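You operate a simulated robot arm through the tools that you are given. There is no shell and no other tool. Be economical: measure what you need, move in short steps, check, and stop when the job is done.

The job below is to be done with a simulated robot arm. You get a single attempt, and the scene is never put back.

## Task
Put things in order on the table. At the end: the beige boot brush stands where the green refill bottle stood; the beige place card stands on top of the blue soup bowl; the green refill bottle stands where the salt jar stood; the salt jar stands where the beige place card stood; whatever was shut is shut again. Leave all else as you found it, and nothing knocked over.

It is judged by the outcome, as a careful person would: the job done as asked, and still so three seconds after it is handed in. It fails if anything else is knocked over, pushed out of place, dropped, spilled or broken.

## Robot
A 7-joint arm with a two-finger parallel gripper, fixed in place. Base frame: the origin is at the foot of the arm, x ahead of it, y to its left, z up; the work surface is at about z = 0.74. Lengths are in m, angles in degrees, forces in N, time in s.
With the tool pointing down near the work surface it reaches from about 0.3 to 0.68 m from the base axis. Its first joint turns from -66.0 to 66.0 degrees. Payload 1.57 kg.
The TCP is the grasp point between the finger pads, 0.03 m short of the fingertips. In the tool frame z runs along the fingers and y along their closing line. Largest opening 0.11 m; finger width 0.024, thickness 0.012; the body of the gripper, 0.048 by 0.112 m, starts 0.078 m behind the TCP.
Orientation is told as [roll, pitch, yaw] about the base's x, y, z axes, in that order, counted from this pose: with the fingers straight down and closing along the base's y, the tool's x points along the base's -x, its y along +y and its z along -z.

## Interface
- The arm moves only by the tool nudge_tool. Its argument "steps" is a list of rows, each an object of numbers (a shift or turn left out is 0, a gripper value left out holds the last): "ax", "ay", "az": the turn, a rotation vector about the tool's x, y, z in units of 180 degrees (1.0 is 180 degrees); "tx", "ty", "tz": the shift along the tool's x, y, z in units of 150 mm (1.0 is 150 mm); "claw": the finger opening in m, from 0 to 0.11. In form: [{"ax": .., "ay": .., "az": .., "tx": .., "ty": .., "tz": .., "claw": ..}, ...]. A call has 1 to 8 rows; each row is the pose to reach, as a shift and turn from the pose commanded when the call began, along the tool's axes at that moment. A call with a number of a shift or a turn outside -1 to 1 is refused whole. Each row takes 0.2 s and may step no farther than 0.05 m and 8.6 degrees from the row before; otherwise, or with a gripper value out of range, the whole call is refused. Where a pose cannot be reached the arm comes as near as it can. A force on the tool above 40 N (or 10 N above the force at the start of the call, whichever is more), or a blocked arm, ends the call early, and 0.2 s more pass. The fingers move at their own pace (about 0.108 m/s each) and stop on an object; they squeeze with about 43 N. The grip force told is the motor's: it shows also when the fingers shut on nothing. Time passes only in rows, and 0.2 s behind the last, so rows that repeat a pose let the fingers close. The reply holds the time, the measured pose of the TCP, the force on the tool along the base axes, the opening and the grip force, in the units named above and with some noise.
- Cameras (640 x 400 px; columns grow to the right, rows downward): "scene" is fixed at [0.1727, -0.4226, 1.3772]; the picture's right is [0.52, -0.85, 0.00], its down [-0.69, -0.42, -0.59] and it looks along [0.51, 0.31, -0.80] (base axes); focal length 346 px, centre (320, 200). "wrist" rides on the gripper at [-0.036, 0, -0.08] in the tool frame; the picture's right is [0.00, -1.00, 0.00], its down [0.97, 0.00, -0.24] and it looks along [0.24, 0.00, 0.97] (tool axes); focal length 218 px, centre (320, 200).
- camera(camera): a new picture of that camera. No time passes.
- locate(camera, pixels): for up to 12 pixels [column, row] of the newest picture of that camera ("zoom" is the newest enlarged one), the place [x, y, z] in the base frame of the surface seen there, good to about 0.002 m. No time passes.
- enlarge(camera, box): a new picture of the part [left, top, right, bottom] of that camera's present view, enlarged. No time passes.
- sign_off(): hands the job in; it is judged then, once.

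Keep the steps short. Do not move on a guess: measure, check each grasp and each placing, and mend mistakes. In all there are 80 turns and 54 pictures (those below and enlarged ones count). Leave the gripper open and the arm clear of the work at the hand-in unless told otherwise, and finish with a single line.

The tools are called after "Call:" as a command line: name --argument value ..., lists and objects as JSON in quotes. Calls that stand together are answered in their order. nudge_tool: Moves the arm, as the interface text tells. Its arguments: {"type":"object","properties":{"steps":{"type":"array","items":{"type":"object","properties":{"ax":{"type":"number"},"ay":{"type":"number"},"az":{"type":"number"},"tx":{"type":"number"},"ty":{"type":"number"},"tz":{"type":"number"},"claw":{"type":"number"}}}}},"required":["steps"]} The other tools are called the same way: camera (camera) takes a picture; locate (camera, pixels) gives the place of the surface under pixels of a picture; enlarge (camera, box) takes an enlarged picture of a part of a camera's view; sign_off () hands the job in.

At the start:

```text
time_s: 0.0
position: [0.3797, -0.0778, 1.0576]
tool_rot: [-0.1, 0.0, 0.1]
wrist_force: [0.9, -0.1, 0.3]
gripper_width: 0.11
grip_force: 0.0
```

scene: 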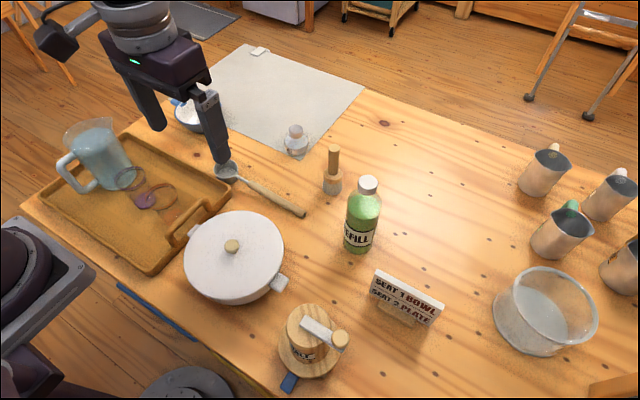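
wrist: 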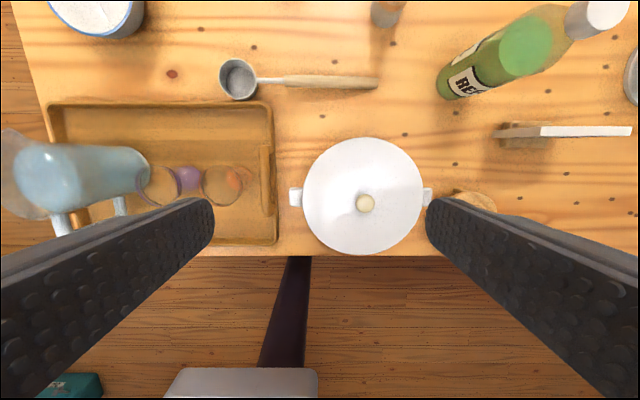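

I'll look closer at the objects first: the jar at (310,340), the card at (405,300), the brush at (333,170) and the bowl at (190,115).

Call:
enlarge --camera "scene" --box '[250, 260, 450, 400]'

Call:
enlarge --camera "scene" --box '[150, 60, 410, 260]'

```text
2.86 times, centred on (350, 330) of scene
```

zoom: 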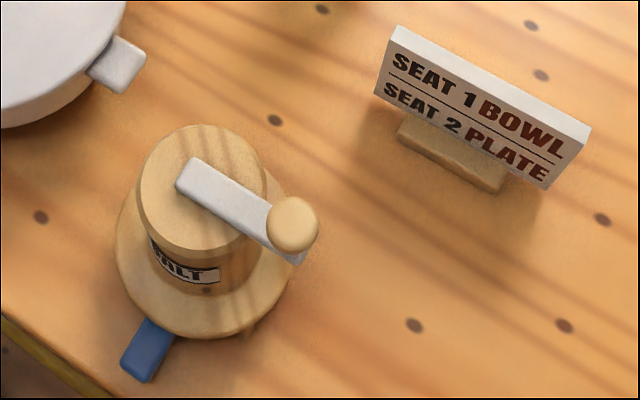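

```text
2.00 times, centred on (280, 160) of scene
```

zoom: 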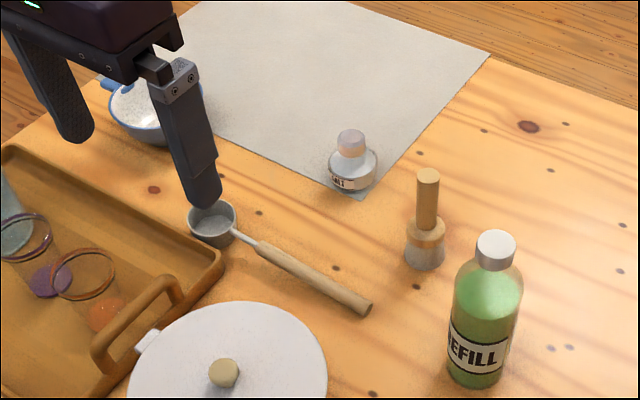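

Two things carry a "…LT" label; I'll zoom in on the small jar at (295,140), the mill at (310,345) and the brush at (333,170).

Call:
enlarge --camera "scene" --box '[270, 115, 350, 200]'

Call:
enlarge --camera "scene" --box '[265, 295, 365, 400]'

```text
4.71 times, centred on (310, 158) of scene
```

zoom: 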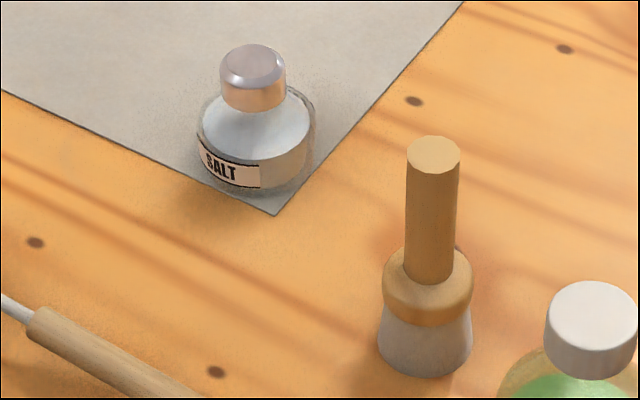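

```text
3.81 times, centred on (315, 348) of scene
```

zoom: 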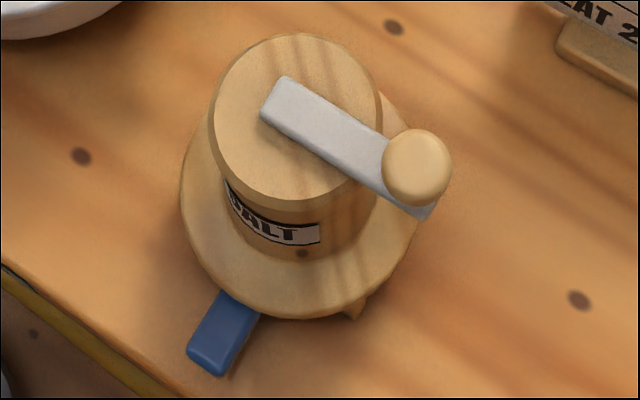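

The salt jar is the glass one at (295,140), and the mill is a different item. I'll measure the main points in the scene and look at the bowl and the table edge.

Call:
enlarge --camera "scene" --box '[150, 80, 230, 140]'

Call:
enlarge --camera "scene" --box '[80, 250, 300, 400]'

Call:
locate --camera "scene" --pixels '[[294, 130], [296, 152], [333, 150], [332, 188], [368, 183], [358, 240], [376, 273], [441, 304], [370, 292], [435, 324], [404, 316], [310, 325]]'

Call:
locate --camera "wrist" --pixels '[[95, 15], [60, 8], [140, 8], [100, 36], [387, 15], [365, 203], [363, 160], [480, 200], [502, 131], [630, 131], [540, 125], [600, 15]]'

```text
6.67 times, centred on (190, 110) of scene
```

zoom: 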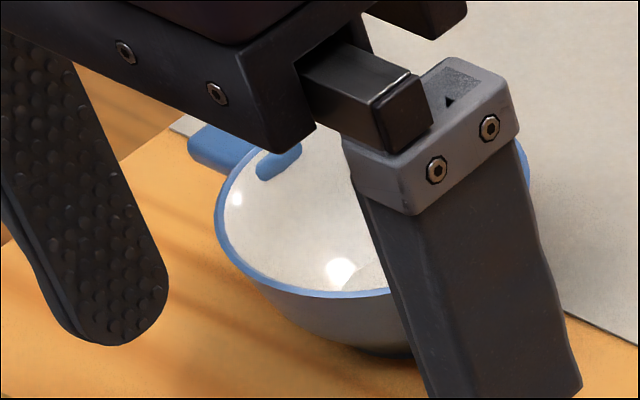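

```text
2.67 times, centred on (190, 325) of scene
```

zoom: 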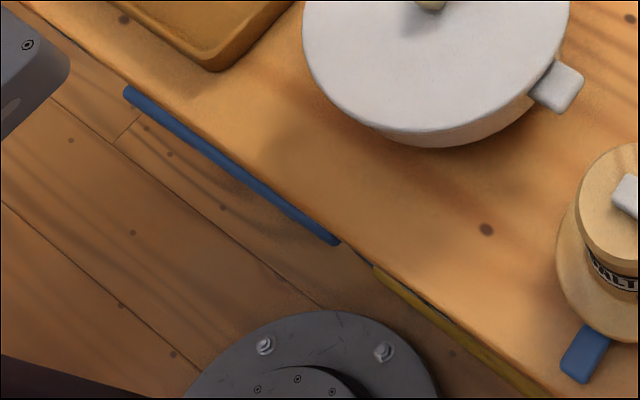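

```text
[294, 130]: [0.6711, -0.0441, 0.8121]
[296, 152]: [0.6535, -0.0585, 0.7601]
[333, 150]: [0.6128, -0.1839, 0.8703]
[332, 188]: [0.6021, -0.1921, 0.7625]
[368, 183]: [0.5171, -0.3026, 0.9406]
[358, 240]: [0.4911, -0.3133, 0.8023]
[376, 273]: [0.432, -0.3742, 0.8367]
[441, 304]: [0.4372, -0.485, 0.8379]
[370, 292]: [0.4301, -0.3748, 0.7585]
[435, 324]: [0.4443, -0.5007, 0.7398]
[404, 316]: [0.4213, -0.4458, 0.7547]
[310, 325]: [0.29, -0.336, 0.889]
```

```text
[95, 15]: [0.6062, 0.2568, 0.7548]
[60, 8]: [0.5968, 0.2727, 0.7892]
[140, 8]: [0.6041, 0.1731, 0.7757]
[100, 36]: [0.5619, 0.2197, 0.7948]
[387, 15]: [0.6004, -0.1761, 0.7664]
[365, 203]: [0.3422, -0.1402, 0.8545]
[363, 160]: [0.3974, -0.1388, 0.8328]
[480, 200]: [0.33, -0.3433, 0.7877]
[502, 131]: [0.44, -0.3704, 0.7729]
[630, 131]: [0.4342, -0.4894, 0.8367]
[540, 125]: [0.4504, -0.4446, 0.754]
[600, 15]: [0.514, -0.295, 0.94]
```

The blue-rimmed bowl near (0.60,0.22) looks like the soup bowl. I'll move the arm at height towards it to see it from above and clear the scene view.

Call:
nudge_tool --steps '[{"tx": -0.2, "ty": 0.2}, {"tx": -0.4, "ty": 0.4}, {"tx": -0.6, "ty": 0.6}, {"tx": -0.8, "ty": 0.8}, {"tx": -1, "ty": 1}, {"tx": -1, "ty": 1}]'

Call:
camera --camera "wrist"

Call:
camera --camera "scene"

```text
time_s: 1.4
position: [0.5284, 0.0709, 1.058]
tool_rot: [0.0, 0.0, 0.0]
wrist_force: [-0.5, 0.0, 0.2]
gripper_width: 0.11
grip_force: 0.0
```

```text
45 pictures are left
```

wrist: 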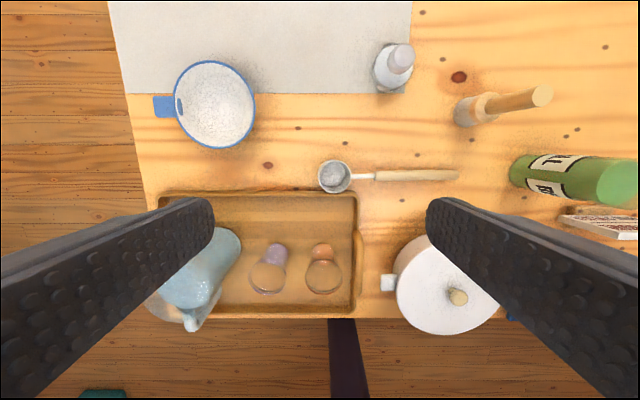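

```text
44 pictures are left
```

scene: 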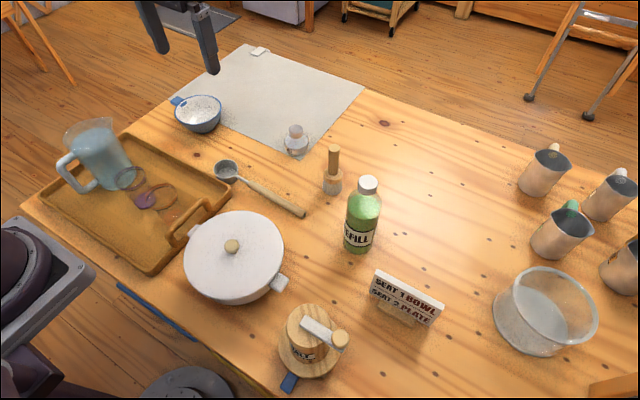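

I see the bowl clearly now (rim about (176–255, 62–148) in wrist). I'll measure its rim, floor and handle, plus the jar and brush.

Call:
locate --camera "wrist" --pixels '[[178, 105], [253, 105], [215, 62], [213, 147], [215, 105], [200, 105], [232, 105], [215, 85], [215, 125], [165, 107], [237, 75], [190, 138]]'

Call:
locate --camera "scene" --pixels '[[175, 112], [221, 108], [200, 97], [197, 124], [200, 110], [188, 110], [212, 105], [200, 103], [199, 117], [177, 100], [295, 126], [296, 147]]'

Call:
enlarge --camera "wrist" --box '[350, 30, 570, 140]'

Call:
enlarge --camera "wrist" --box '[140, 50, 270, 160]'

```text
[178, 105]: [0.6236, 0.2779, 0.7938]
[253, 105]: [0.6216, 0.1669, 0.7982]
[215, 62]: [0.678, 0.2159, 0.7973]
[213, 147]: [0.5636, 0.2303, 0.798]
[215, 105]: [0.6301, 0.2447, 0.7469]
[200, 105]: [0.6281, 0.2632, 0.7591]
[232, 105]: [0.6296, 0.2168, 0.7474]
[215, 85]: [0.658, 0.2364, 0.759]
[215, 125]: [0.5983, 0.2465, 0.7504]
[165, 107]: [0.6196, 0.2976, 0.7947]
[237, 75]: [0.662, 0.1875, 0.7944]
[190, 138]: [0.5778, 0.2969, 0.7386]
```

```text
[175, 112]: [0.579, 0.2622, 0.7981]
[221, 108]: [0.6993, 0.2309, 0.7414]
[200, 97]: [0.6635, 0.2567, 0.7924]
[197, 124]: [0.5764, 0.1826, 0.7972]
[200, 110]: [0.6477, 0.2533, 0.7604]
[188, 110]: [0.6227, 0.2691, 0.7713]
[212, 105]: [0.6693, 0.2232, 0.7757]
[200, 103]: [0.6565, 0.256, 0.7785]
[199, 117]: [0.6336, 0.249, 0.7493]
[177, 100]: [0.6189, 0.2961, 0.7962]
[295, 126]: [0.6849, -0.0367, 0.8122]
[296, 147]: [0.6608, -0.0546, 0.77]
```

```text
2.91 times, centred on (460, 85) of wrist
```

zoom: 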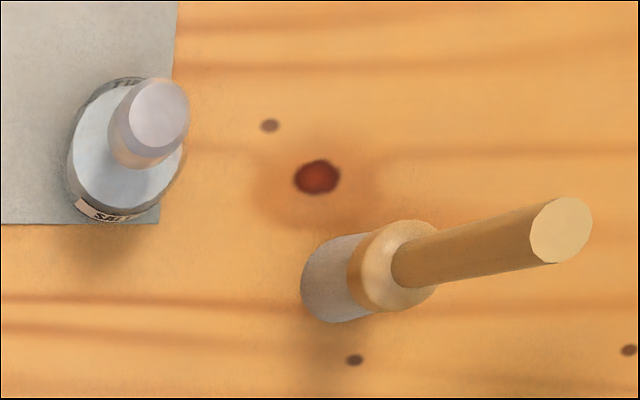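

```text
3.64 times, centred on (205, 105) of wrist
```

zoom: 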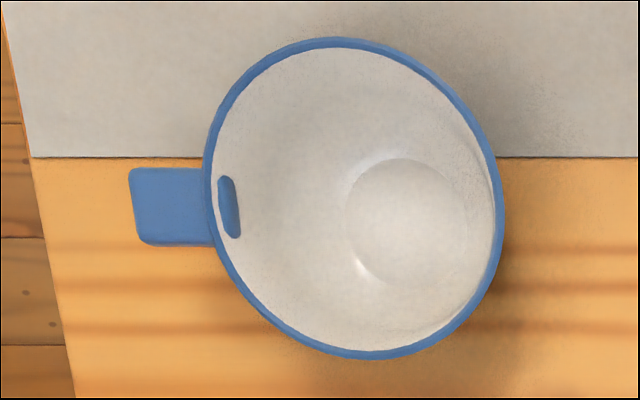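

The bowl: centre about (0.621,0.222), rim z 0.798. I'll now measure the thing under the mill with the blue tab, and the card's shape.

Call:
enlarge --camera "scene" --box '[265, 295, 365, 400]'

Call:
locate --camera "zoom" --pixels '[[195, 190], [290, 305], [400, 250], [225, 320], [205, 355], [355, 310], [240, 215], [350, 210], [300, 60], [415, 165], [200, 230], [260, 285]]'

Call:
enlarge --camera "scene" --box '[355, 255, 455, 335]'

```text
3.81 times, centred on (315, 348) of scene
```

zoom: 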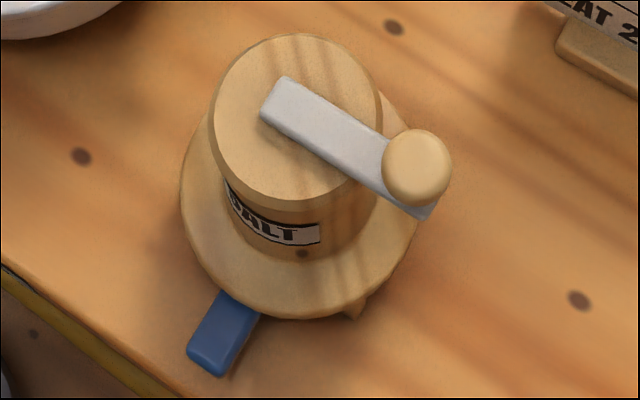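

```text
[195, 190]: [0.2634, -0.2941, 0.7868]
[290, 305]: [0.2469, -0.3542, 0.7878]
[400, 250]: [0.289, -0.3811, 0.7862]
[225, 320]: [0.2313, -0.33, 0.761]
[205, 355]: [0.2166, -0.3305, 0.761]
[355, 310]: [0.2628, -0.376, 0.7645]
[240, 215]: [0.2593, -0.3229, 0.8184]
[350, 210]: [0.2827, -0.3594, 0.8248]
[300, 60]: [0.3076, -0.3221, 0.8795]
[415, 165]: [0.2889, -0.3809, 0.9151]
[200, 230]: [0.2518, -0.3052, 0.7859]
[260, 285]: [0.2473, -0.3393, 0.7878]
```

```text
5.00 times, centred on (405, 295) of scene
```

zoom: 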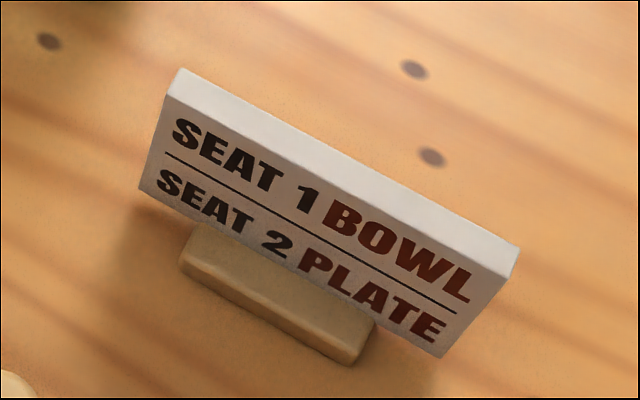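

Now the card: I'll measure plate top corners, plate bottom edge and foot corners from this zoom.

Call:
locate --camera "zoom" --pixels '[[168, 92], [185, 72], [500, 272], [514, 248], [143, 185], [438, 352], [183, 264], [352, 360], [196, 228], [373, 325], [270, 300], [340, 170]]'

```text
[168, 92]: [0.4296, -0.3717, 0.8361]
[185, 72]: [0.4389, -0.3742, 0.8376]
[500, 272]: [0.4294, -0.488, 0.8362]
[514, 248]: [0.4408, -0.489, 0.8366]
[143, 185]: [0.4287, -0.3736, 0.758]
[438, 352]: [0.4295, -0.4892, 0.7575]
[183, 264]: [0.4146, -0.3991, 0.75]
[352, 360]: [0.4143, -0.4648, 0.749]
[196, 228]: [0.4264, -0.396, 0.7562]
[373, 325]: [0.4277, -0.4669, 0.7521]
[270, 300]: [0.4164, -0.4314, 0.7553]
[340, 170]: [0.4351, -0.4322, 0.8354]
```

Card: plate 13 mm thick across x (0.4285–0.442), y −0.372 to −0.490, z 0.757–0.837, centre (0.435,−0.431). It's 118 mm wide, so it can rest on the bowl rim (about 114 mm) with its foot inside. I'll move high towards the card while turning the gripper to close along x.

Call:
nudge_tool --steps '[{"az": 0.0417, "tx": 0.1033, "ty": -0.1667}, {"az": 0.0833, "tx": 0.2067, "ty": -0.3333}, {"az": 0.125, "tx": 0.31, "ty": -0.5}, {"az": 0.1667, "tx": 0.4133, "ty": -0.6667}, {"az": 0.2083, "tx": 0.5167, "ty": -0.8333}, {"az": 0.25, "tx": 0.62, "ty": -1}]'

Call:
nudge_tool --steps '[{"az": 0.0417, "tx": -0.1667, "ty": -0.1667}, {"az": 0.0833, "tx": -0.3333, "ty": -0.3333}, {"az": 0.125, "tx": -0.5, "ty": -0.5}, {"az": 0.1667, "tx": -0.6667, "ty": -0.6667}, {"az": 0.2083, "tx": -0.8333, "ty": -0.8333}, {"az": 0.25, "tx": -1, "ty": -1}]'

```text
time_s: 2.8
position: [0.4371, -0.0772, 1.0604]
tool_rot: [0.0, 0.0, -45.2]
wrist_force: [-0.4, -0.5, 0.0]
gripper_width: 0.1101
grip_force: 0.1
```

```text
time_s: 4.2
position: [0.4364, -0.2892, 1.0567]
tool_rot: [0.0, 0.0, -90.1]
wrist_force: [0.0, -1.0, 0.0]
gripper_width: 0.1098
grip_force: 0.1
```

Turned fine. I'll go above the card and down to z ≈ 0.90, then check alignment.

Call:
nudge_tool --steps '[{"tx": -0.315}, {"tx": -0.63}, {"tx": -0.945}, {"tx": -0.945, "tz": 0.3, "claw": 0.07}, {"tx": -0.945, "tz": 0.6}, {"tx": -0.945, "tz": 0.9}, {"tx": -0.945, "tz": 0.95}, {"tx": -0.945, "tz": 0.95}]'

Call:
camera --camera "wrist"

Call:
enlarge --camera "scene" --box '[330, 200, 490, 340]'

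```text
time_s: 6.0
position: [0.4356, -0.4313, 0.9132]
tool_rot: [0.0, 0.0, -89.9]
wrist_force: [0.2, 0.3, -0.1]
gripper_width: 0.07
grip_force: 0.1
```

```text
39 pictures are left
```

wrist: 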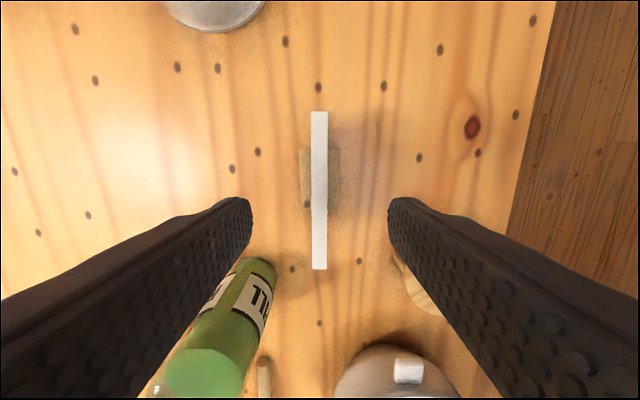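

```text
2.86 times, centred on (410, 270) of scene
```

zoom: 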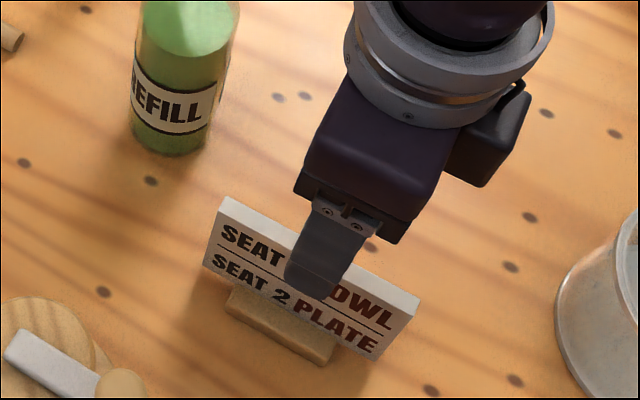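

The plate lies centred between the fingers. I'll go down to z 0.815 and close.

Call:
nudge_tool --steps '[{"tz": 0.22}, {"tz": 0.44}, {"tz": 0.655}, {"tz": 0.655}, {"tz": 0.655, "claw": 0.0}, {"tz": 0.655}, {"tz": 0.655}]'

```text
time_s: 7.6
position: [0.4359, -0.4318, 0.8191]
tool_rot: [0.1, 0.0, -90.1]
wrist_force: [0.2, -0.2, -0.8]
gripper_width: 0.0112
grip_force: 28.6
```

Gripped (11 mm). Lifting straight up and checking.

Call:
nudge_tool --steps '[{"tz": -0.1}, {"tz": -0.4}, {"tz": -0.7}, {"tz": -1}, {"tz": -1}]'

Call:
nudge_tool --steps '[{"tz": -0.3}, {"tz": -0.6, "tx": 0.1}, {"tz": -0.7, "tx": 0.4}, {"tz": -0.7, "tx": 0.7}, {"tz": -0.7, "tx": 1}, {"tz": -0.7, "tx": 1}]'

Call:
camera --camera "scene"

```text
time_s: 8.8
position: [0.436, -0.4339, 0.9683]
tool_rot: [0.0, 0.0, -90.0]
wrist_force: [0.3, 0.1, 0.2]
gripper_width: 0.0112
grip_force: 28.9
```

```text
time_s: 10.2
position: [0.4394, -0.2808, 1.0695]
tool_rot: [-0.1, 0.0, -90.0]
wrist_force: [-0.6, 0.1, -0.8]
gripper_width: 0.0114
grip_force: 28.7
```

```text
37 pictures are left
```

scene: 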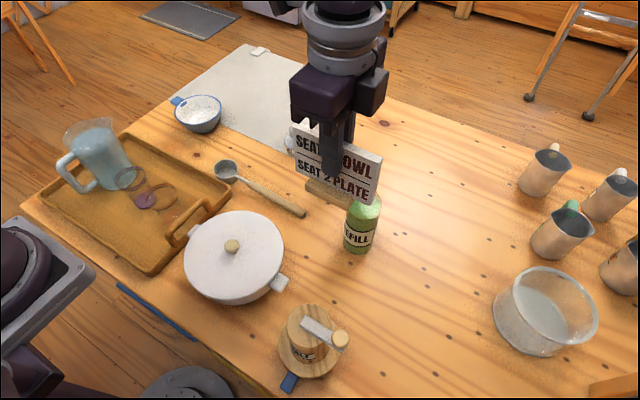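

Card held upright, bottom clear of all. Carrying it towards the bowl at this height.

Call:
nudge_tool --steps '[{"tx": 0.25, "ty": 0.1}, {"tx": 0.5, "ty": 0.2}, {"tx": 0.75, "ty": 0.3}, {"tx": 1, "ty": 0.4}]'

Call:
nudge_tool --steps '[{"tx": 0.25, "ty": 0.1}, {"tx": 0.5, "ty": 0.2}, {"tx": 0.75, "ty": 0.3}, {"tx": 1, "ty": 0.4}]'

Call:
nudge_tool --steps '[{"tx": 0.25, "ty": 0.1}, {"tx": 0.5, "ty": 0.2}, {"tx": 0.75, "ty": 0.25}, {"tx": 1, "ty": 0.35}, {"tx": 1, "ty": 0.35}]'

```text
time_s: 11.2
position: [0.4964, -0.1322, 1.0702]
tool_rot: [-0.1, 0.0, -90.1]
wrist_force: [0.9, 0.2, -1.0]
gripper_width: 0.011
grip_force: 29.2
```

```text
time_s: 12.2
position: [0.5587, 0.0179, 1.0717]
tool_rot: [0.0, 0.0, -90.0]
wrist_force: [-0.9, 1.3, -0.3]
gripper_width: 0.0115
grip_force: 28.7
```

```text
time_s: 13.4
position: [0.6107, 0.1645, 1.0726]
tool_rot: [0.0, -0.1, -90.1]
wrist_force: [0.0, -0.1, -0.2]
gripper_width: 0.0116
grip_force: 29.5
```

Next: centre over the bowl (TCP ≈ (0.610,0.223)), lower to z ≈ 0.92, then look.

Call:
nudge_tool --steps '[{"tx": 0.2}, {"tx": 0.39}, {"tx": 0.39, "tz": 0.3}, {"tx": 0.39, "tz": 0.6}, {"tx": 0.39, "tz": 0.9}, {"tx": 0.39, "tz": 1}, {"tx": 0.39, "tz": 1}]'

Call:
camera --camera "wrist"

Call:
enlarge --camera "scene" --box '[130, 30, 290, 150]'

```text
time_s: 15.0
position: [0.6104, 0.2244, 0.9224]
tool_rot: [0.0, -0.1, -89.9]
wrist_force: [-0.5, 0.3, -0.4]
gripper_width: 0.0112
grip_force: 28.5
```

```text
36 pictures are left
```

wrist: 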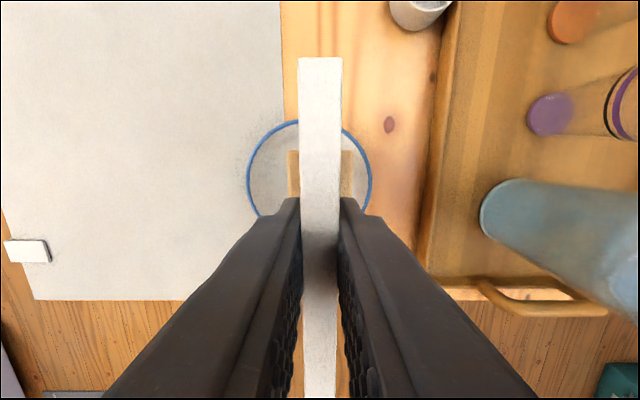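

```text
3.33 times, centred on (210, 90) of scene
```

zoom: 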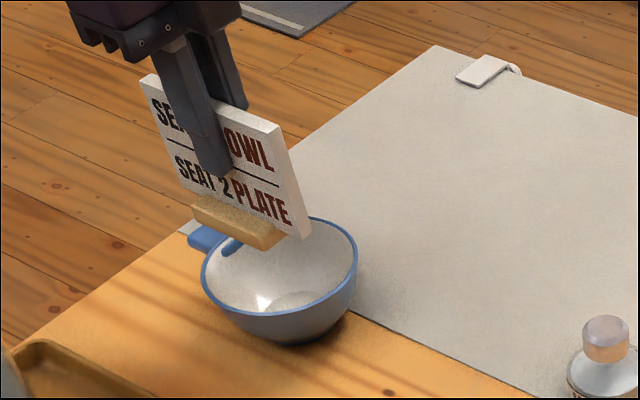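

I'll measure where the card's ends and the bowl rim are now.

Call:
locate --camera "zoom" --pixels '[[142, 90], [272, 140], [302, 234], [295, 225], [200, 265], [356, 255], [190, 215], [283, 240], [230, 180], [208, 245], [350, 240], [275, 312]]'

Call:
locate --camera "wrist" --pixels '[[249, 180], [370, 180], [290, 122], [350, 133], [320, 60], [300, 75], [340, 75], [258, 150], [365, 155], [320, 390], [255, 210], [367, 210]]'

```text
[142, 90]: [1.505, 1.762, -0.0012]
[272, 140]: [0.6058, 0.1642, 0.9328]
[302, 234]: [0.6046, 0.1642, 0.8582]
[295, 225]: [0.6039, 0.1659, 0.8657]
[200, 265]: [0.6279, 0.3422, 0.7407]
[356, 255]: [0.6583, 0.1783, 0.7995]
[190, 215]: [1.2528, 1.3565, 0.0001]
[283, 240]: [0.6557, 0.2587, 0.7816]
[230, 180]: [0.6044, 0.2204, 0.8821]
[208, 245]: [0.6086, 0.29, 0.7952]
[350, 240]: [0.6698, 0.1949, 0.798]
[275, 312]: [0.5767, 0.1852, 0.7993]
```

```text
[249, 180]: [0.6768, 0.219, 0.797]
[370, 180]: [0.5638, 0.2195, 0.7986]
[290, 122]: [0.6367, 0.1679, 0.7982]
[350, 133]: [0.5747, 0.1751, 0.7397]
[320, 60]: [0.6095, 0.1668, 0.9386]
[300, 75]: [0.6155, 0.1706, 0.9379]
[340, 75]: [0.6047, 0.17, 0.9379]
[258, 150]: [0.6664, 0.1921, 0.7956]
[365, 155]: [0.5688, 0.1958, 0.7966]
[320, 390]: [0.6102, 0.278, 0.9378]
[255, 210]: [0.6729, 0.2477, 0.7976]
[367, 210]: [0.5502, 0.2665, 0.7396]
```

The card is nearly centred. I'll shift 2 mm back and 1 mm in −y, and lower 52 mm to just above contact.

Call:
nudge_tool --steps '[{"tx": -0.009, "ty": -0.013}, {"tx": -0.009, "ty": -0.013, "tz": 0.15}, {"tx": -0.009, "ty": -0.013, "tz": 0.27}, {"tx": -0.009, "ty": -0.013, "tz": 0.35}, {"tx": -0.009, "ty": -0.013, "tz": 0.35}]'

Call:
enlarge --camera "scene" --box '[150, 60, 250, 140]'

```text
time_s: 16.2
position: [0.6087, 0.2233, 0.8722]
tool_rot: [0.3, 0.1, -90.0]
wrist_force: [-1.6, 0.7, 27.4]
gripper_width: 0.0116
grip_force: 29.7
```

```text
5.00 times, centred on (200, 100) of scene
```

zoom: 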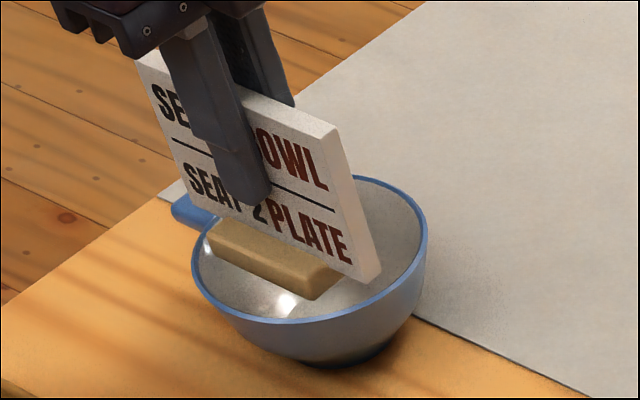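

Contact at 27 N, earlier than expected. I'll measure what's touching before releasing anything.

Call:
locate --camera "zoom" --pixels '[[365, 283], [355, 278], [345, 150], [310, 298], [215, 225], [210, 250], [400, 280], [420, 215], [240, 312], [320, 322], [380, 185], [195, 260]]'

Call:
camera --camera "wrist"

```text
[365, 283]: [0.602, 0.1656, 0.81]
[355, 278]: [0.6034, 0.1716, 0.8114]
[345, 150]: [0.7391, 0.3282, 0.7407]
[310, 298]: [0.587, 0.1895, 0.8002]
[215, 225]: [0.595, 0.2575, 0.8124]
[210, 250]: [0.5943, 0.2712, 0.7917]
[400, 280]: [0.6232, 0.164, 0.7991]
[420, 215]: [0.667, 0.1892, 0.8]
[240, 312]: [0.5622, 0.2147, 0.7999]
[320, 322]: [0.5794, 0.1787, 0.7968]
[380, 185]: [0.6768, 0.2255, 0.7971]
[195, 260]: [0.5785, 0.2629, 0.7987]
```

```text
33 pictures are left
```

wrist: 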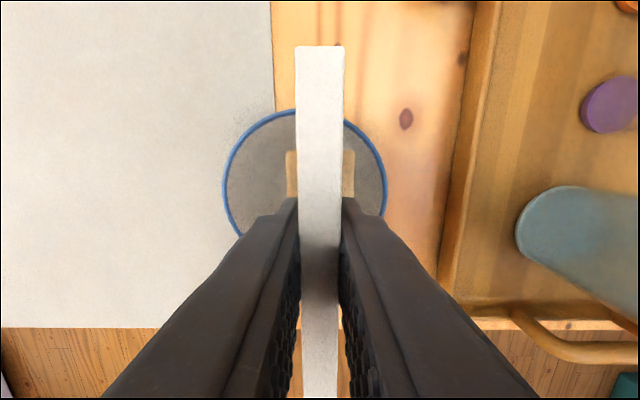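

Plate bottom is still ~12 mm above the rim, so the foot must be touching something inside. I'll lift 8 mm, centre on the bowl axis (x 0.620, y 0.2225) and lower gently again to compare.

Call:
nudge_tool --steps '[{"tz": -0.06}, {"tz": -0.06, "ty": 0.077}, {"tz": -0.03, "ty": 0.077}, {"tz": -0.015, "ty": 0.077}, {"tz": -0.015, "ty": 0.077}]'

Call:
nudge_tool --steps '[{"tz": 0.01}, {"tz": 0.01}]'

```text
time_s: 17.4
position: [0.6191, 0.2249, 0.8722]
tool_rot: [0.0, 0.0, -90.1]
wrist_force: [-0.5, 0.3, -0.2]
gripper_width: 0.0114
grip_force: 29.5
```

```text
time_s: 18.0
position: [0.6197, 0.2251, 0.8721]
tool_rot: [0.1, 0.1, -90.0]
wrist_force: [-2.1, 0.8, 12.7]
gripper_width: 0.0115
grip_force: 28.7
```

Contact is at the same height, so the card's foot rests on a firm support near the rim level. I'll ease the load, shift 1 mm to centre, and open slightly.

Call:
nudge_tool --steps '[{"tz": -0.012, "tx": -0.008}, {"tz": -0.004, "tx": -0.008}, {"tz": -0.004, "tx": -0.008, "claw": 0.02}, {"tz": -0.004, "tx": -0.008}, {"tz": -0.004, "tx": -0.008}]'

Call:
enlarge --camera "scene" --box '[150, 60, 250, 140]'

```text
time_s: 19.2
position: [0.6182, 0.2239, 0.8717]
tool_rot: [0.1, 0.1, -90.0]
wrist_force: [-0.2, -0.6, -0.7]
gripper_width: 0.02
grip_force: 0.1
```

```text
5.00 times, centred on (200, 100) of scene
```

zoom: 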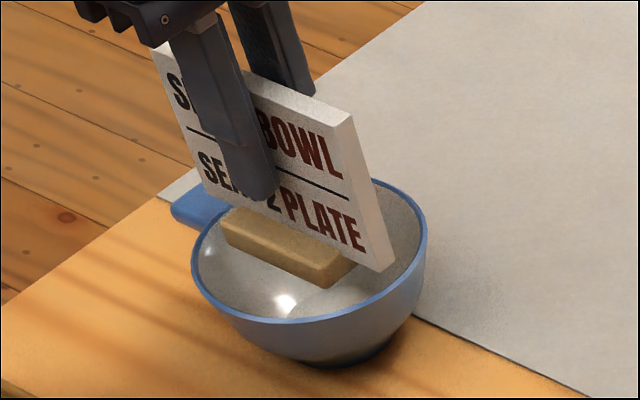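

The card stands upright by itself on the bowl. Opening a little more and retreating straight up.

Call:
nudge_tool --steps '[{"claw": 0.06}, {"claw": 0.06}, {"tz": -0.2}, {"tz": -0.5}, {"tz": -0.8}, {"tz": -1}, {"tz": -1}]'

Call:
enlarge --camera "scene" --box '[150, 60, 310, 170]'

```text
time_s: 20.8
position: [0.6202, 0.2223, 1.0209]
tool_rot: [0.0, 0.0, -89.9]
wrist_force: [-1.0, -0.6, -0.4]
gripper_width: 0.06
grip_force: 0.1
```

```text
3.64 times, centred on (230, 115) of scene
```

zoom: 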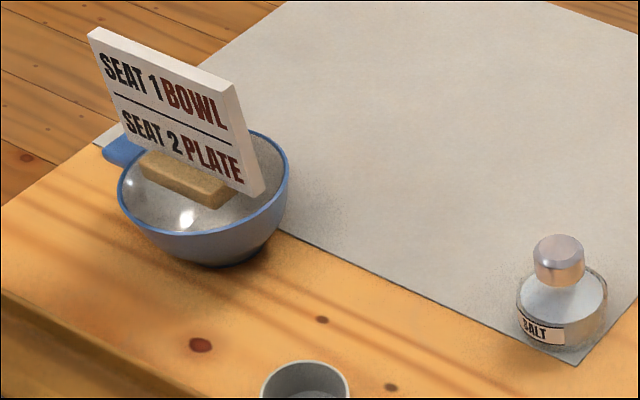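

Card is fine. Now to the salt jar; I'll move over it to measure it from above.

Call:
nudge_tool --steps '[{"tx": -0.3}, {"tx": -0.6}, {"tx": -0.9}, {"tx": -1}]'

Call:
nudge_tool --steps '[{"tx": -0.3, "claw": 0.1}, {"tx": -0.5, "ty": 0.1}, {"tx": -0.5, "ty": 0.2}, {"tx": -0.5, "ty": 0.2}]'

Call:
camera --camera "wrist"

Call:
enlarge --camera "scene" --box '[260, 100, 340, 170]'

```text
time_s: 21.8
position: [0.6209, 0.073, 1.0236]
tool_rot: [0.0, -0.1, -90.0]
wrist_force: [0.0, -1.0, -0.2]
gripper_width: 0.0601
grip_force: 0.1
```

```text
time_s: 22.8
position: [0.652, -0.001, 1.0198]
tool_rot: [0.0, 0.1, -90.0]
wrist_force: [0.1, -0.3, 0.2]
gripper_width: 0.1001
grip_force: 0.1
```

```text
30 pictures are left
```

wrist: 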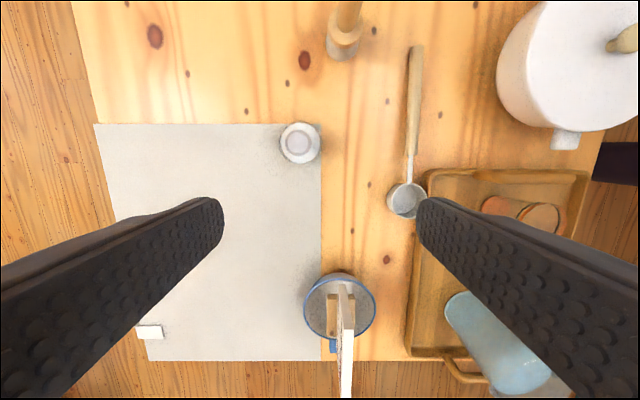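

```text
5.71 times, centred on (300, 135) of scene
```

zoom: 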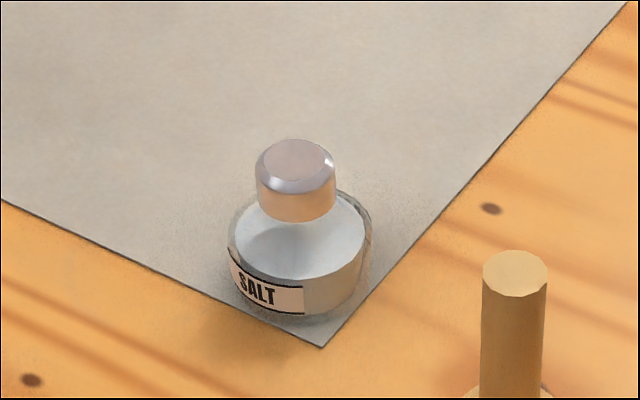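

Call:
locate --camera "wrist" --pixels '[[299, 142], [299, 160], [284, 143], [318, 143], [300, 124], [281, 143], [320, 143], [309, 143], [290, 143]]'

Call:
locate --camera "zoom" --pixels '[[295, 160], [290, 210], [290, 250], [275, 270], [255, 290], [235, 265], [340, 300], [365, 250], [322, 345], [355, 205], [290, 318], [258, 195]]'

```text
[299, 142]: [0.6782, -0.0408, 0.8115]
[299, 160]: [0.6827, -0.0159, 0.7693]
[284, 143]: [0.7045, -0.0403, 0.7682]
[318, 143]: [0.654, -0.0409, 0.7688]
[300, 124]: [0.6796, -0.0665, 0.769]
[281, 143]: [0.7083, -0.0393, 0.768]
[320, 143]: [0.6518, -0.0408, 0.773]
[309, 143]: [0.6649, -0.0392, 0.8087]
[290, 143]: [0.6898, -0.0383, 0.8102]
```

```text
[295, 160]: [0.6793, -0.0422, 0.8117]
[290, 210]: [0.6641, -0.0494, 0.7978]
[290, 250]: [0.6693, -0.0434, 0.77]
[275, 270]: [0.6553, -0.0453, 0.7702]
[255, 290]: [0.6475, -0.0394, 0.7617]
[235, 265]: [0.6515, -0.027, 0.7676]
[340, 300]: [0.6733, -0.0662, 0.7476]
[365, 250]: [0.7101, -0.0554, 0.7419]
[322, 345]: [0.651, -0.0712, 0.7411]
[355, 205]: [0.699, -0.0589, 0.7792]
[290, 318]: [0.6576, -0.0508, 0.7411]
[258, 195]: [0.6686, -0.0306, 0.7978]
```

Jar: centre (0.679,−0.041), body radius ~29 mm, body top ~0.77, stopper to 0.812. I'll grip the body, not the stopper. First go above to z 0.90 and see whether the reach holds.

Call:
nudge_tool --steps '[{"tx": -0.267, "ty": 0.18, "claw": 0.09}, {"tx": -0.267, "ty": 0.18, "tz": 0.27}, {"tx": -0.267, "ty": 0.18, "tz": 0.54}, {"tx": -0.267, "ty": 0.18, "tz": 0.8}, {"tx": -0.267, "ty": 0.18, "tz": 0.8}]'

Call:
camera --camera "wrist"

```text
time_s: 24.0
position: [0.6767, -0.0441, 0.9019]
tool_rot: [0.0, 0.0, -90.0]
wrist_force: [-0.7, 0.5, -0.2]
gripper_width: 0.0899
grip_force: 0.1
```

```text
28 pictures are left
```

wrist: 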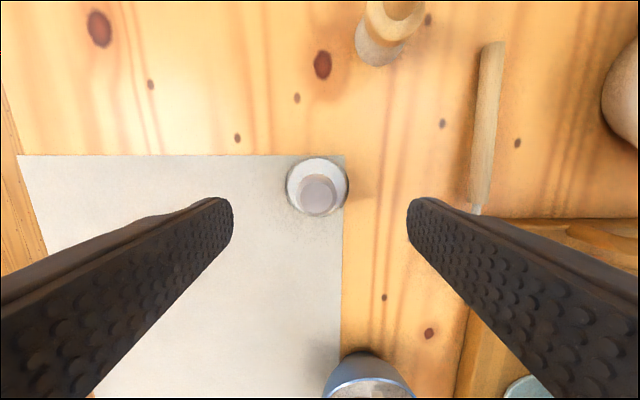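

Well aligned. Descending to z ≈ 0.776 around the jar body (fingertips just above the table).

Call:
nudge_tool --steps '[{"tz": 0.25, "ty": 0.01}, {"tz": 0.5, "ty": 0.01}, {"tz": 0.7, "ty": 0.01}, {"tz": 0.82, "ty": 0.01}, {"tz": 0.82, "ty": 0.01}]'

```text
time_s: 25.2
position: [0.6779, -0.0422, 0.7766]
tool_rot: [0.0, 0.0, -90.1]
wrist_force: [0.0, 0.6, -0.8]
gripper_width: 0.0901
grip_force: 0.0
```

Reached the pose. Closing on the body and checking.

Call:
nudge_tool --steps '[{"claw": 0.05}, {"claw": 0.05}, {"claw": 0.05}, {"claw": 0.05}]'

Call:
enlarge --camera "scene" --box '[250, 80, 350, 170]'

```text
time_s: 26.2
position: [0.6796, -0.0433, 0.7778]
tool_rot: [-0.1, 0.0, -90.0]
wrist_force: [0.8, -1.5, 0.4]
gripper_width: 0.0627
grip_force: 43.0
```

```text
4.44 times, centred on (300, 125) of scene
```

zoom: 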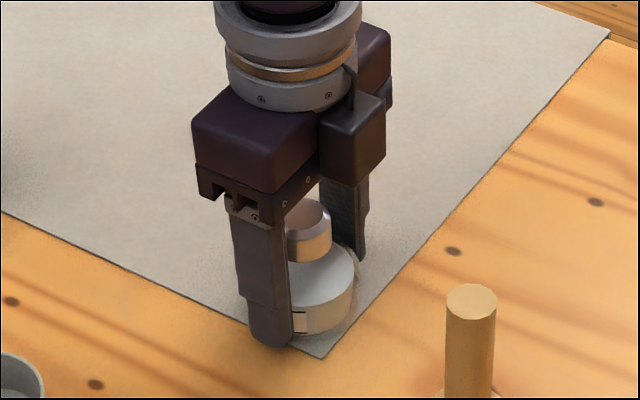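

Held at 63 mm. Lifting.

Call:
nudge_tool --steps '[{"tz": -0.1}, {"tz": -0.4}, {"tz": -0.7}, {"tz": -1}, {"tz": -1}]'

Call:
nudge_tool --steps '[{"tz": -0.3}, {"tz": -0.6}, {"tz": -0.7, "tx": -0.2, "ty": -0.15}, {"tz": -0.7, "tx": -0.45, "ty": -0.3}, {"tz": -0.7, "tx": -0.7, "ty": -0.45}, {"tz": -0.7, "tx": -0.95, "ty": -0.6}, {"tz": -0.7, "tx": -0.95, "ty": -0.6}]'

Call:
camera --camera "scene"

```text
time_s: 27.4
position: [0.6758, -0.0417, 0.9297]
tool_rot: [0.0, 0.0, -89.9]
wrist_force: [0.2, 0.5, -1.0]
gripper_width: 0.0626
grip_force: 43.2
```

```text
time_s: 29.0
position: [0.5862, -0.1847, 1.0387]
tool_rot: [0.0, 0.0, -90.0]
wrist_force: [0.9, 0.6, -1.9]
gripper_width: 0.0624
grip_force: 43.0
```

```text
26 pictures are left
```

scene: 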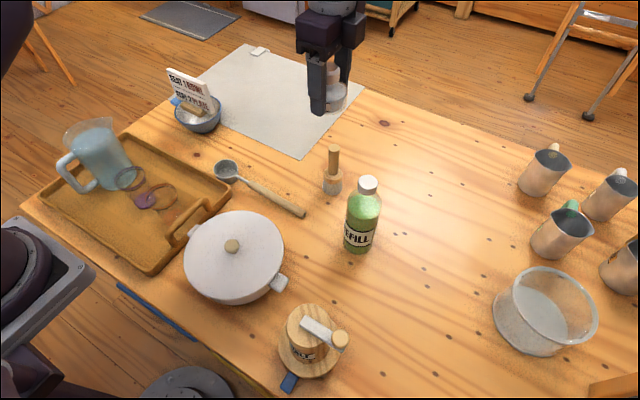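

Jar held with its stopper on. Carrying it over to the card's old place (0.435,−0.431).

Call:
nudge_tool --steps '[{"tx": -0.205, "ty": -0.1275}, {"tx": -0.41, "ty": -0.255}, {"tx": -0.615, "ty": -0.3825}, {"tx": -0.82, "ty": -0.51}]'

Call:
nudge_tool --steps '[{"tx": -0.205, "ty": -0.1275}, {"tx": -0.41, "ty": -0.255}, {"tx": -0.615, "ty": -0.3825}, {"tx": -0.82, "ty": -0.51}, {"tx": -0.82, "ty": -0.51, "tz": 0.3}, {"tx": -0.82, "ty": -0.51, "tz": 0.6}, {"tx": -0.82, "ty": -0.51, "tz": 0.9}, {"tx": -0.82, "ty": -0.51, "tz": 0.9}]'

```text
time_s: 30.0
position: [0.5129, -0.3087, 1.0371]
tool_rot: [0.0, 0.0, -90.0]
wrist_force: [-0.7, -0.3, -1.0]
gripper_width: 0.0624
grip_force: 43.1
```

```text
time_s: 31.8
position: [0.436, -0.4321, 0.8994]
tool_rot: [0.1, 0.0, -90.0]
wrist_force: [-0.1, -0.1, -1.6]
gripper_width: 0.0626
grip_force: 42.7
```

Over the spot. Lowering to just above contact, then by millimetres.

Call:
nudge_tool --steps '[{"tz": 0.3}, {"tz": 0.6}, {"tz": 0.75}, {"tz": 0.8}, {"tz": 0.8}]'

Call:
nudge_tool --steps '[{"tz": 0.007}, {"tz": 0.014}, {"tz": 0.018}, {"tz": 0.018}]'

```text
time_s: 33.0
position: [0.4348, -0.4283, 0.7795]
tool_rot: [0.0, 0.0, -90.0]
wrist_force: [-0.9, 0.2, -1.0]
gripper_width: 0.062
grip_force: 43.1
```

```text
time_s: 33.9
position: [0.4366, -0.4303, 0.7771]
tool_rot: [0.0, -0.1, -90.1]
wrist_force: [0.0, -0.3, 5.8]
gripper_width: 0.0629
grip_force: 42.9
stopped in row 4: the force on the tool passed its limit (the readings are from after the stop); the commanded pose is now the measured one
```

Contact with the table. Opening and rising straight up.

Call:
nudge_tool --steps '[{"claw": 0.075}, {"claw": 0.09}, {"claw": 0.09}, {"tz": -0.2}, {"tz": -0.5}, {"tz": -0.8}, {"tz": -1}, {"tz": -1}]'

Call:
camera --camera "scene"

Call:
camera --camera "wrist"

```text
time_s: 35.7
position: [0.4382, -0.4266, 0.931]
tool_rot: [0.0, 0.1, -89.9]
wrist_force: [0.1, -0.5, 0.4]
gripper_width: 0.0901
grip_force: 0.0
```

```text
25 pictures are left
```

scene: 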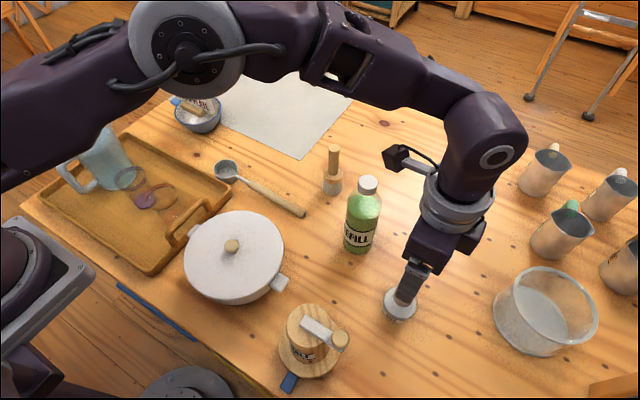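

```text
24 pictures are left
```

wrist: 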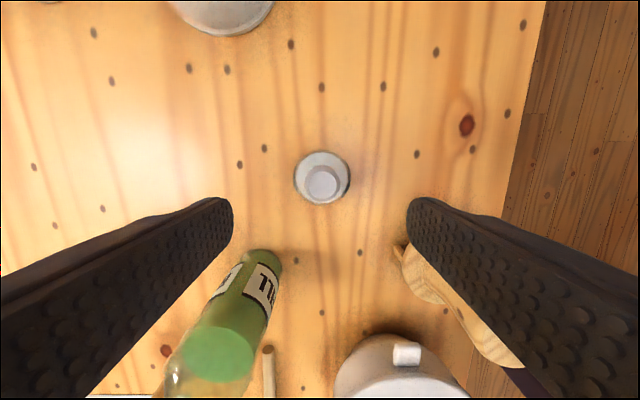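

Jar stands upright at the card's place with stopper on. Now I'll measure the bottle's shape and the jar's final position.

Call:
enlarge --camera "scene" --box '[320, 165, 420, 265]'

Call:
locate --camera "wrist" --pixels '[[322, 181], [297, 178], [349, 178], [322, 153], [216, 352], [190, 352], [245, 352], [262, 258], [240, 290]]'

```text
4.00 times, centred on (370, 215) of scene
```

zoom: 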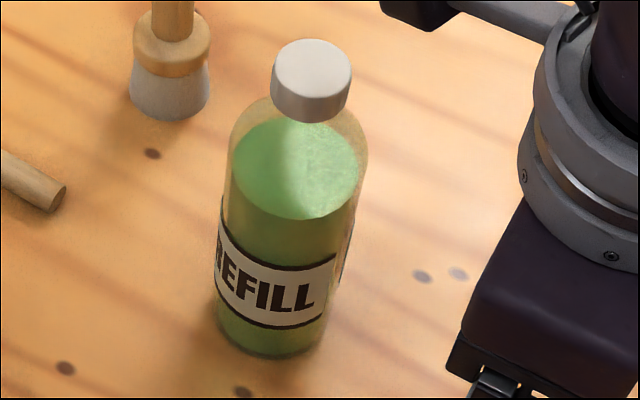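

```text
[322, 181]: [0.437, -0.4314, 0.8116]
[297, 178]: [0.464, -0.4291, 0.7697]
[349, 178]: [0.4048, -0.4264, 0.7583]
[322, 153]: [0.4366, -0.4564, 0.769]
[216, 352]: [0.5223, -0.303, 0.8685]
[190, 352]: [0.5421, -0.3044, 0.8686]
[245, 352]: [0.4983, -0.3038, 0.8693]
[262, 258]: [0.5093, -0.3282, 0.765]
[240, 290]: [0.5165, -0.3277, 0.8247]
```

Call:
locate --camera "zoom" --pixels '[[311, 62], [280, 62], [345, 65], [312, 45], [235, 130], [365, 150], [300, 212], [225, 230], [340, 260], [270, 345], [300, 118], [240, 165]]'

```text
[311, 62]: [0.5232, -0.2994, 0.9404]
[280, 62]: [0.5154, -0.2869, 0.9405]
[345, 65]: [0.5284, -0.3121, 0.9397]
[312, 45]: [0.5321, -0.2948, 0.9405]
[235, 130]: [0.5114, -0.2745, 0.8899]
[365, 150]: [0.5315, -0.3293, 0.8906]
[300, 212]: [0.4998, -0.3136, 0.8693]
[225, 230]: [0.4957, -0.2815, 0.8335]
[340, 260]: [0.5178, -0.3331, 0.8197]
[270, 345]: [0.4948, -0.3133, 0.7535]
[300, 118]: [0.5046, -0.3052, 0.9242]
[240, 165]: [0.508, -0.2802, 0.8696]
```

Bottle: centre (0.522,−0.301), radius ~29 mm up to z 0.89, cap top 0.9405. Rising, then moving above it with a wide opening.

Call:
nudge_tool --steps '[{"tz": -0.25, "claw": 0.1}, {"tz": -0.5}, {"tz": -0.5, "tx": 0.25, "ty": 0.15}, {"tz": -0.5, "tx": 0.5, "ty": 0.3}, {"tz": -0.5, "tx": 0.75, "ty": 0.45}, {"tz": -0.5, "tx": 0.85, "ty": 0.567}, {"tz": -0.5, "tx": 0.85, "ty": 0.567}]'

Call:
camera --camera "wrist"

```text
time_s: 37.3
position: [0.5236, -0.3043, 1.0003]
tool_rot: [0.0, 0.0, -90.0]
wrist_force: [0.1, -0.3, 0.0]
gripper_width: 0.1002
grip_force: 0.1
```

```text
22 pictures are left
```

wrist: 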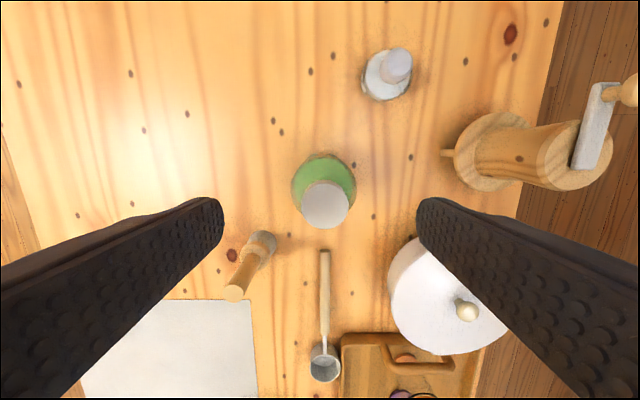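

Bottle centred between the fingers. Descending to z 0.872 and closing.

Call:
nudge_tool --steps '[{"tz": 0.3, "ty": -0.007, "tx": 0.007}, {"tz": 0.6, "ty": -0.007, "tx": 0.007}, {"tz": 0.86, "ty": -0.007, "tx": 0.007}, {"tz": 0.86, "ty": -0.007, "tx": 0.007}]'

Call:
nudge_tool --steps '[{"claw": 0.045}, {"claw": 0.045}, {"claw": 0.045}, {"claw": 0.045}]'

Call:
enlarge --camera "scene" --box '[290, 110, 450, 270]'

```text
time_s: 38.3
position: [0.5197, -0.3006, 0.8732]
tool_rot: [0.0, 0.0, -90.0]
wrist_force: [-0.1, 0.4, 0.8]
gripper_width: 0.0998
grip_force: 0.1
```

```text
time_s: 39.3
position: [0.5189, -0.2999, 0.8721]
tool_rot: [0.0, 0.0, -90.0]
wrist_force: [-0.2, 0.0, -0.4]
gripper_width: 0.0605
grip_force: 43.0
```

```text
2.50 times, centred on (370, 190) of scene
```

zoom: 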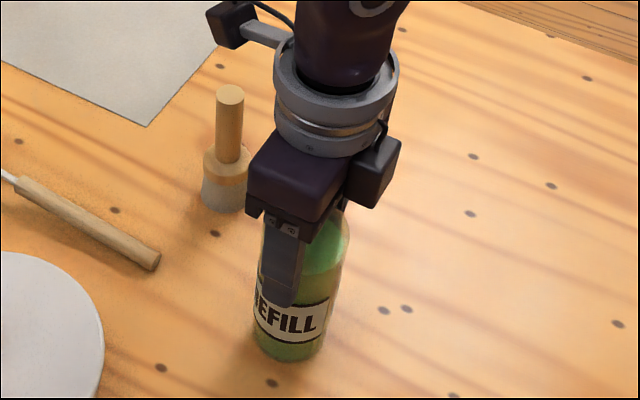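

Held at 60 mm. Lifting high, then carrying to the jar's old place (0.679,−0.041).

Call:
nudge_tool --steps '[{"tz": -0.1}, {"tz": -0.4}, {"tz": -0.7}, {"tz": -1}, {"tz": -1}]'

Call:
nudge_tool --steps '[{"tz": -0.2}, {"tz": -0.2, "tx": 0.216, "ty": 0.132}, {"tz": -0.2, "tx": 0.432, "ty": 0.264}, {"tz": -0.2, "tx": 0.648, "ty": 0.395}, {"tz": -0.2, "tx": 0.863, "ty": 0.527}, {"tz": -0.2, "tx": 0.863, "ty": 0.527}]'

Call:
nudge_tool --steps '[{"tx": 0.216, "ty": 0.132}, {"tx": 0.432, "ty": 0.264}, {"tx": 0.648, "ty": 0.395}, {"tx": 0.863, "ty": 0.527}, {"tx": 0.863, "ty": 0.527}]'

Call:
camera --camera "scene"

```text
time_s: 40.5
position: [0.5168, -0.2997, 1.0187]
tool_rot: [-0.1, -0.1, -90.0]
wrist_force: [-0.4, 0.1, -3.2]
gripper_width: 0.0605
grip_force: 43.1
```

```text
time_s: 41.9
position: [0.5982, -0.1742, 1.0548]
tool_rot: [-0.1, 0.0, -90.0]
wrist_force: [0.7, -0.5, -3.9]
gripper_width: 0.0606
grip_force: 43.0
```

```text
time_s: 43.1
position: [0.6645, -0.0632, 1.0513]
tool_rot: [-0.4, -0.2, -89.6]
wrist_force: [-0.3, 0.7, -3.1]
gripper_width: 0.0604
grip_force: 43.1
out of reach, approached as far as the arm can: row 4, 5
```

```text
20 pictures are left
```

scene: 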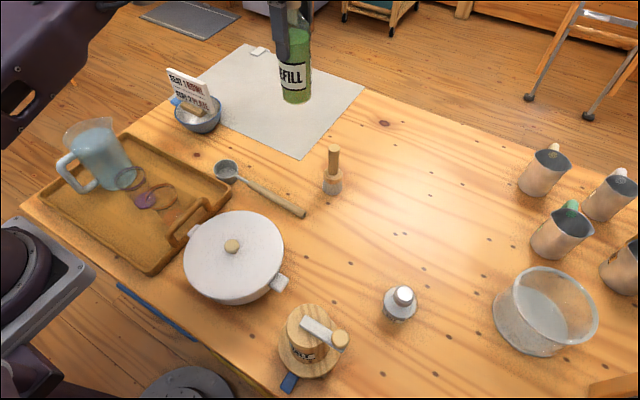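

High up it falls slightly short; the reach is better lower. I'll descend 0.10 and read the pose.

Call:
nudge_tool --steps '[{"tz": 0.2}, {"tz": 0.45}, {"tz": 0.7}, {"tz": 0.7}, {"tz": 0.7}]'

```text
time_s: 44.3
position: [0.6639, -0.0599, 0.9435]
tool_rot: [0.1, 0.1, -90.0]
wrist_force: [-0.5, 0.1, -4.3]
gripper_width: 0.0604
grip_force: 43.1
```

Now shifting the remaining 15 mm in x and 20 mm in y, and lowering to z ≈ 0.89.

Call:
nudge_tool --steps '[{"tx": 0.133, "ty": 0.1, "tz": 0.1}, {"tx": 0.133, "ty": 0.1, "tz": 0.36}, {"tx": 0.133, "ty": 0.1, "tz": 0.36}, {"tx": 0.133, "ty": 0.1, "tz": 0.36}]'

Call:
enlarge --camera "scene" --box '[250, 60, 370, 180]'

```text
time_s: 45.3
position: [0.68, -0.0398, 0.8912]
tool_rot: [0.0, 0.0, -90.0]
wrist_force: [-0.2, -1.0, -4.1]
gripper_width: 0.0603
grip_force: 43.3
```

```text
3.33 times, centred on (310, 120) of scene
```

zoom: 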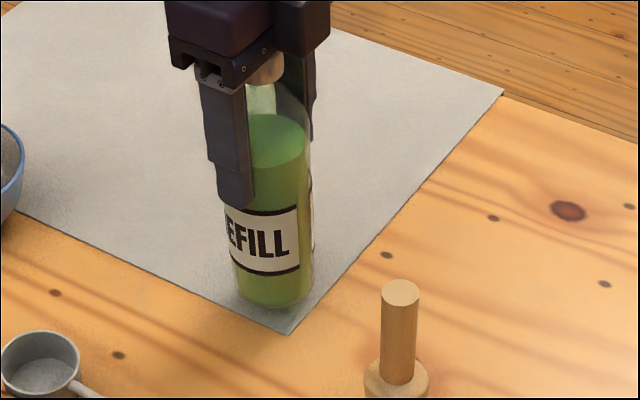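

In place above the spot. Lowering gently until contact.

Call:
nudge_tool --steps '[{"tz": 0.05}, {"tz": 0.085}, {"tz": 0.1}, {"tz": 0.11}, {"tz": 0.118}, {"tz": 0.118}]'

```text
time_s: 46.7
position: [0.6779, -0.04, 0.8755]
tool_rot: [0.1, 0.1, -90.0]
wrist_force: [-0.2, 0.4, -3.7]
gripper_width: 0.0603
grip_force: 42.8
```

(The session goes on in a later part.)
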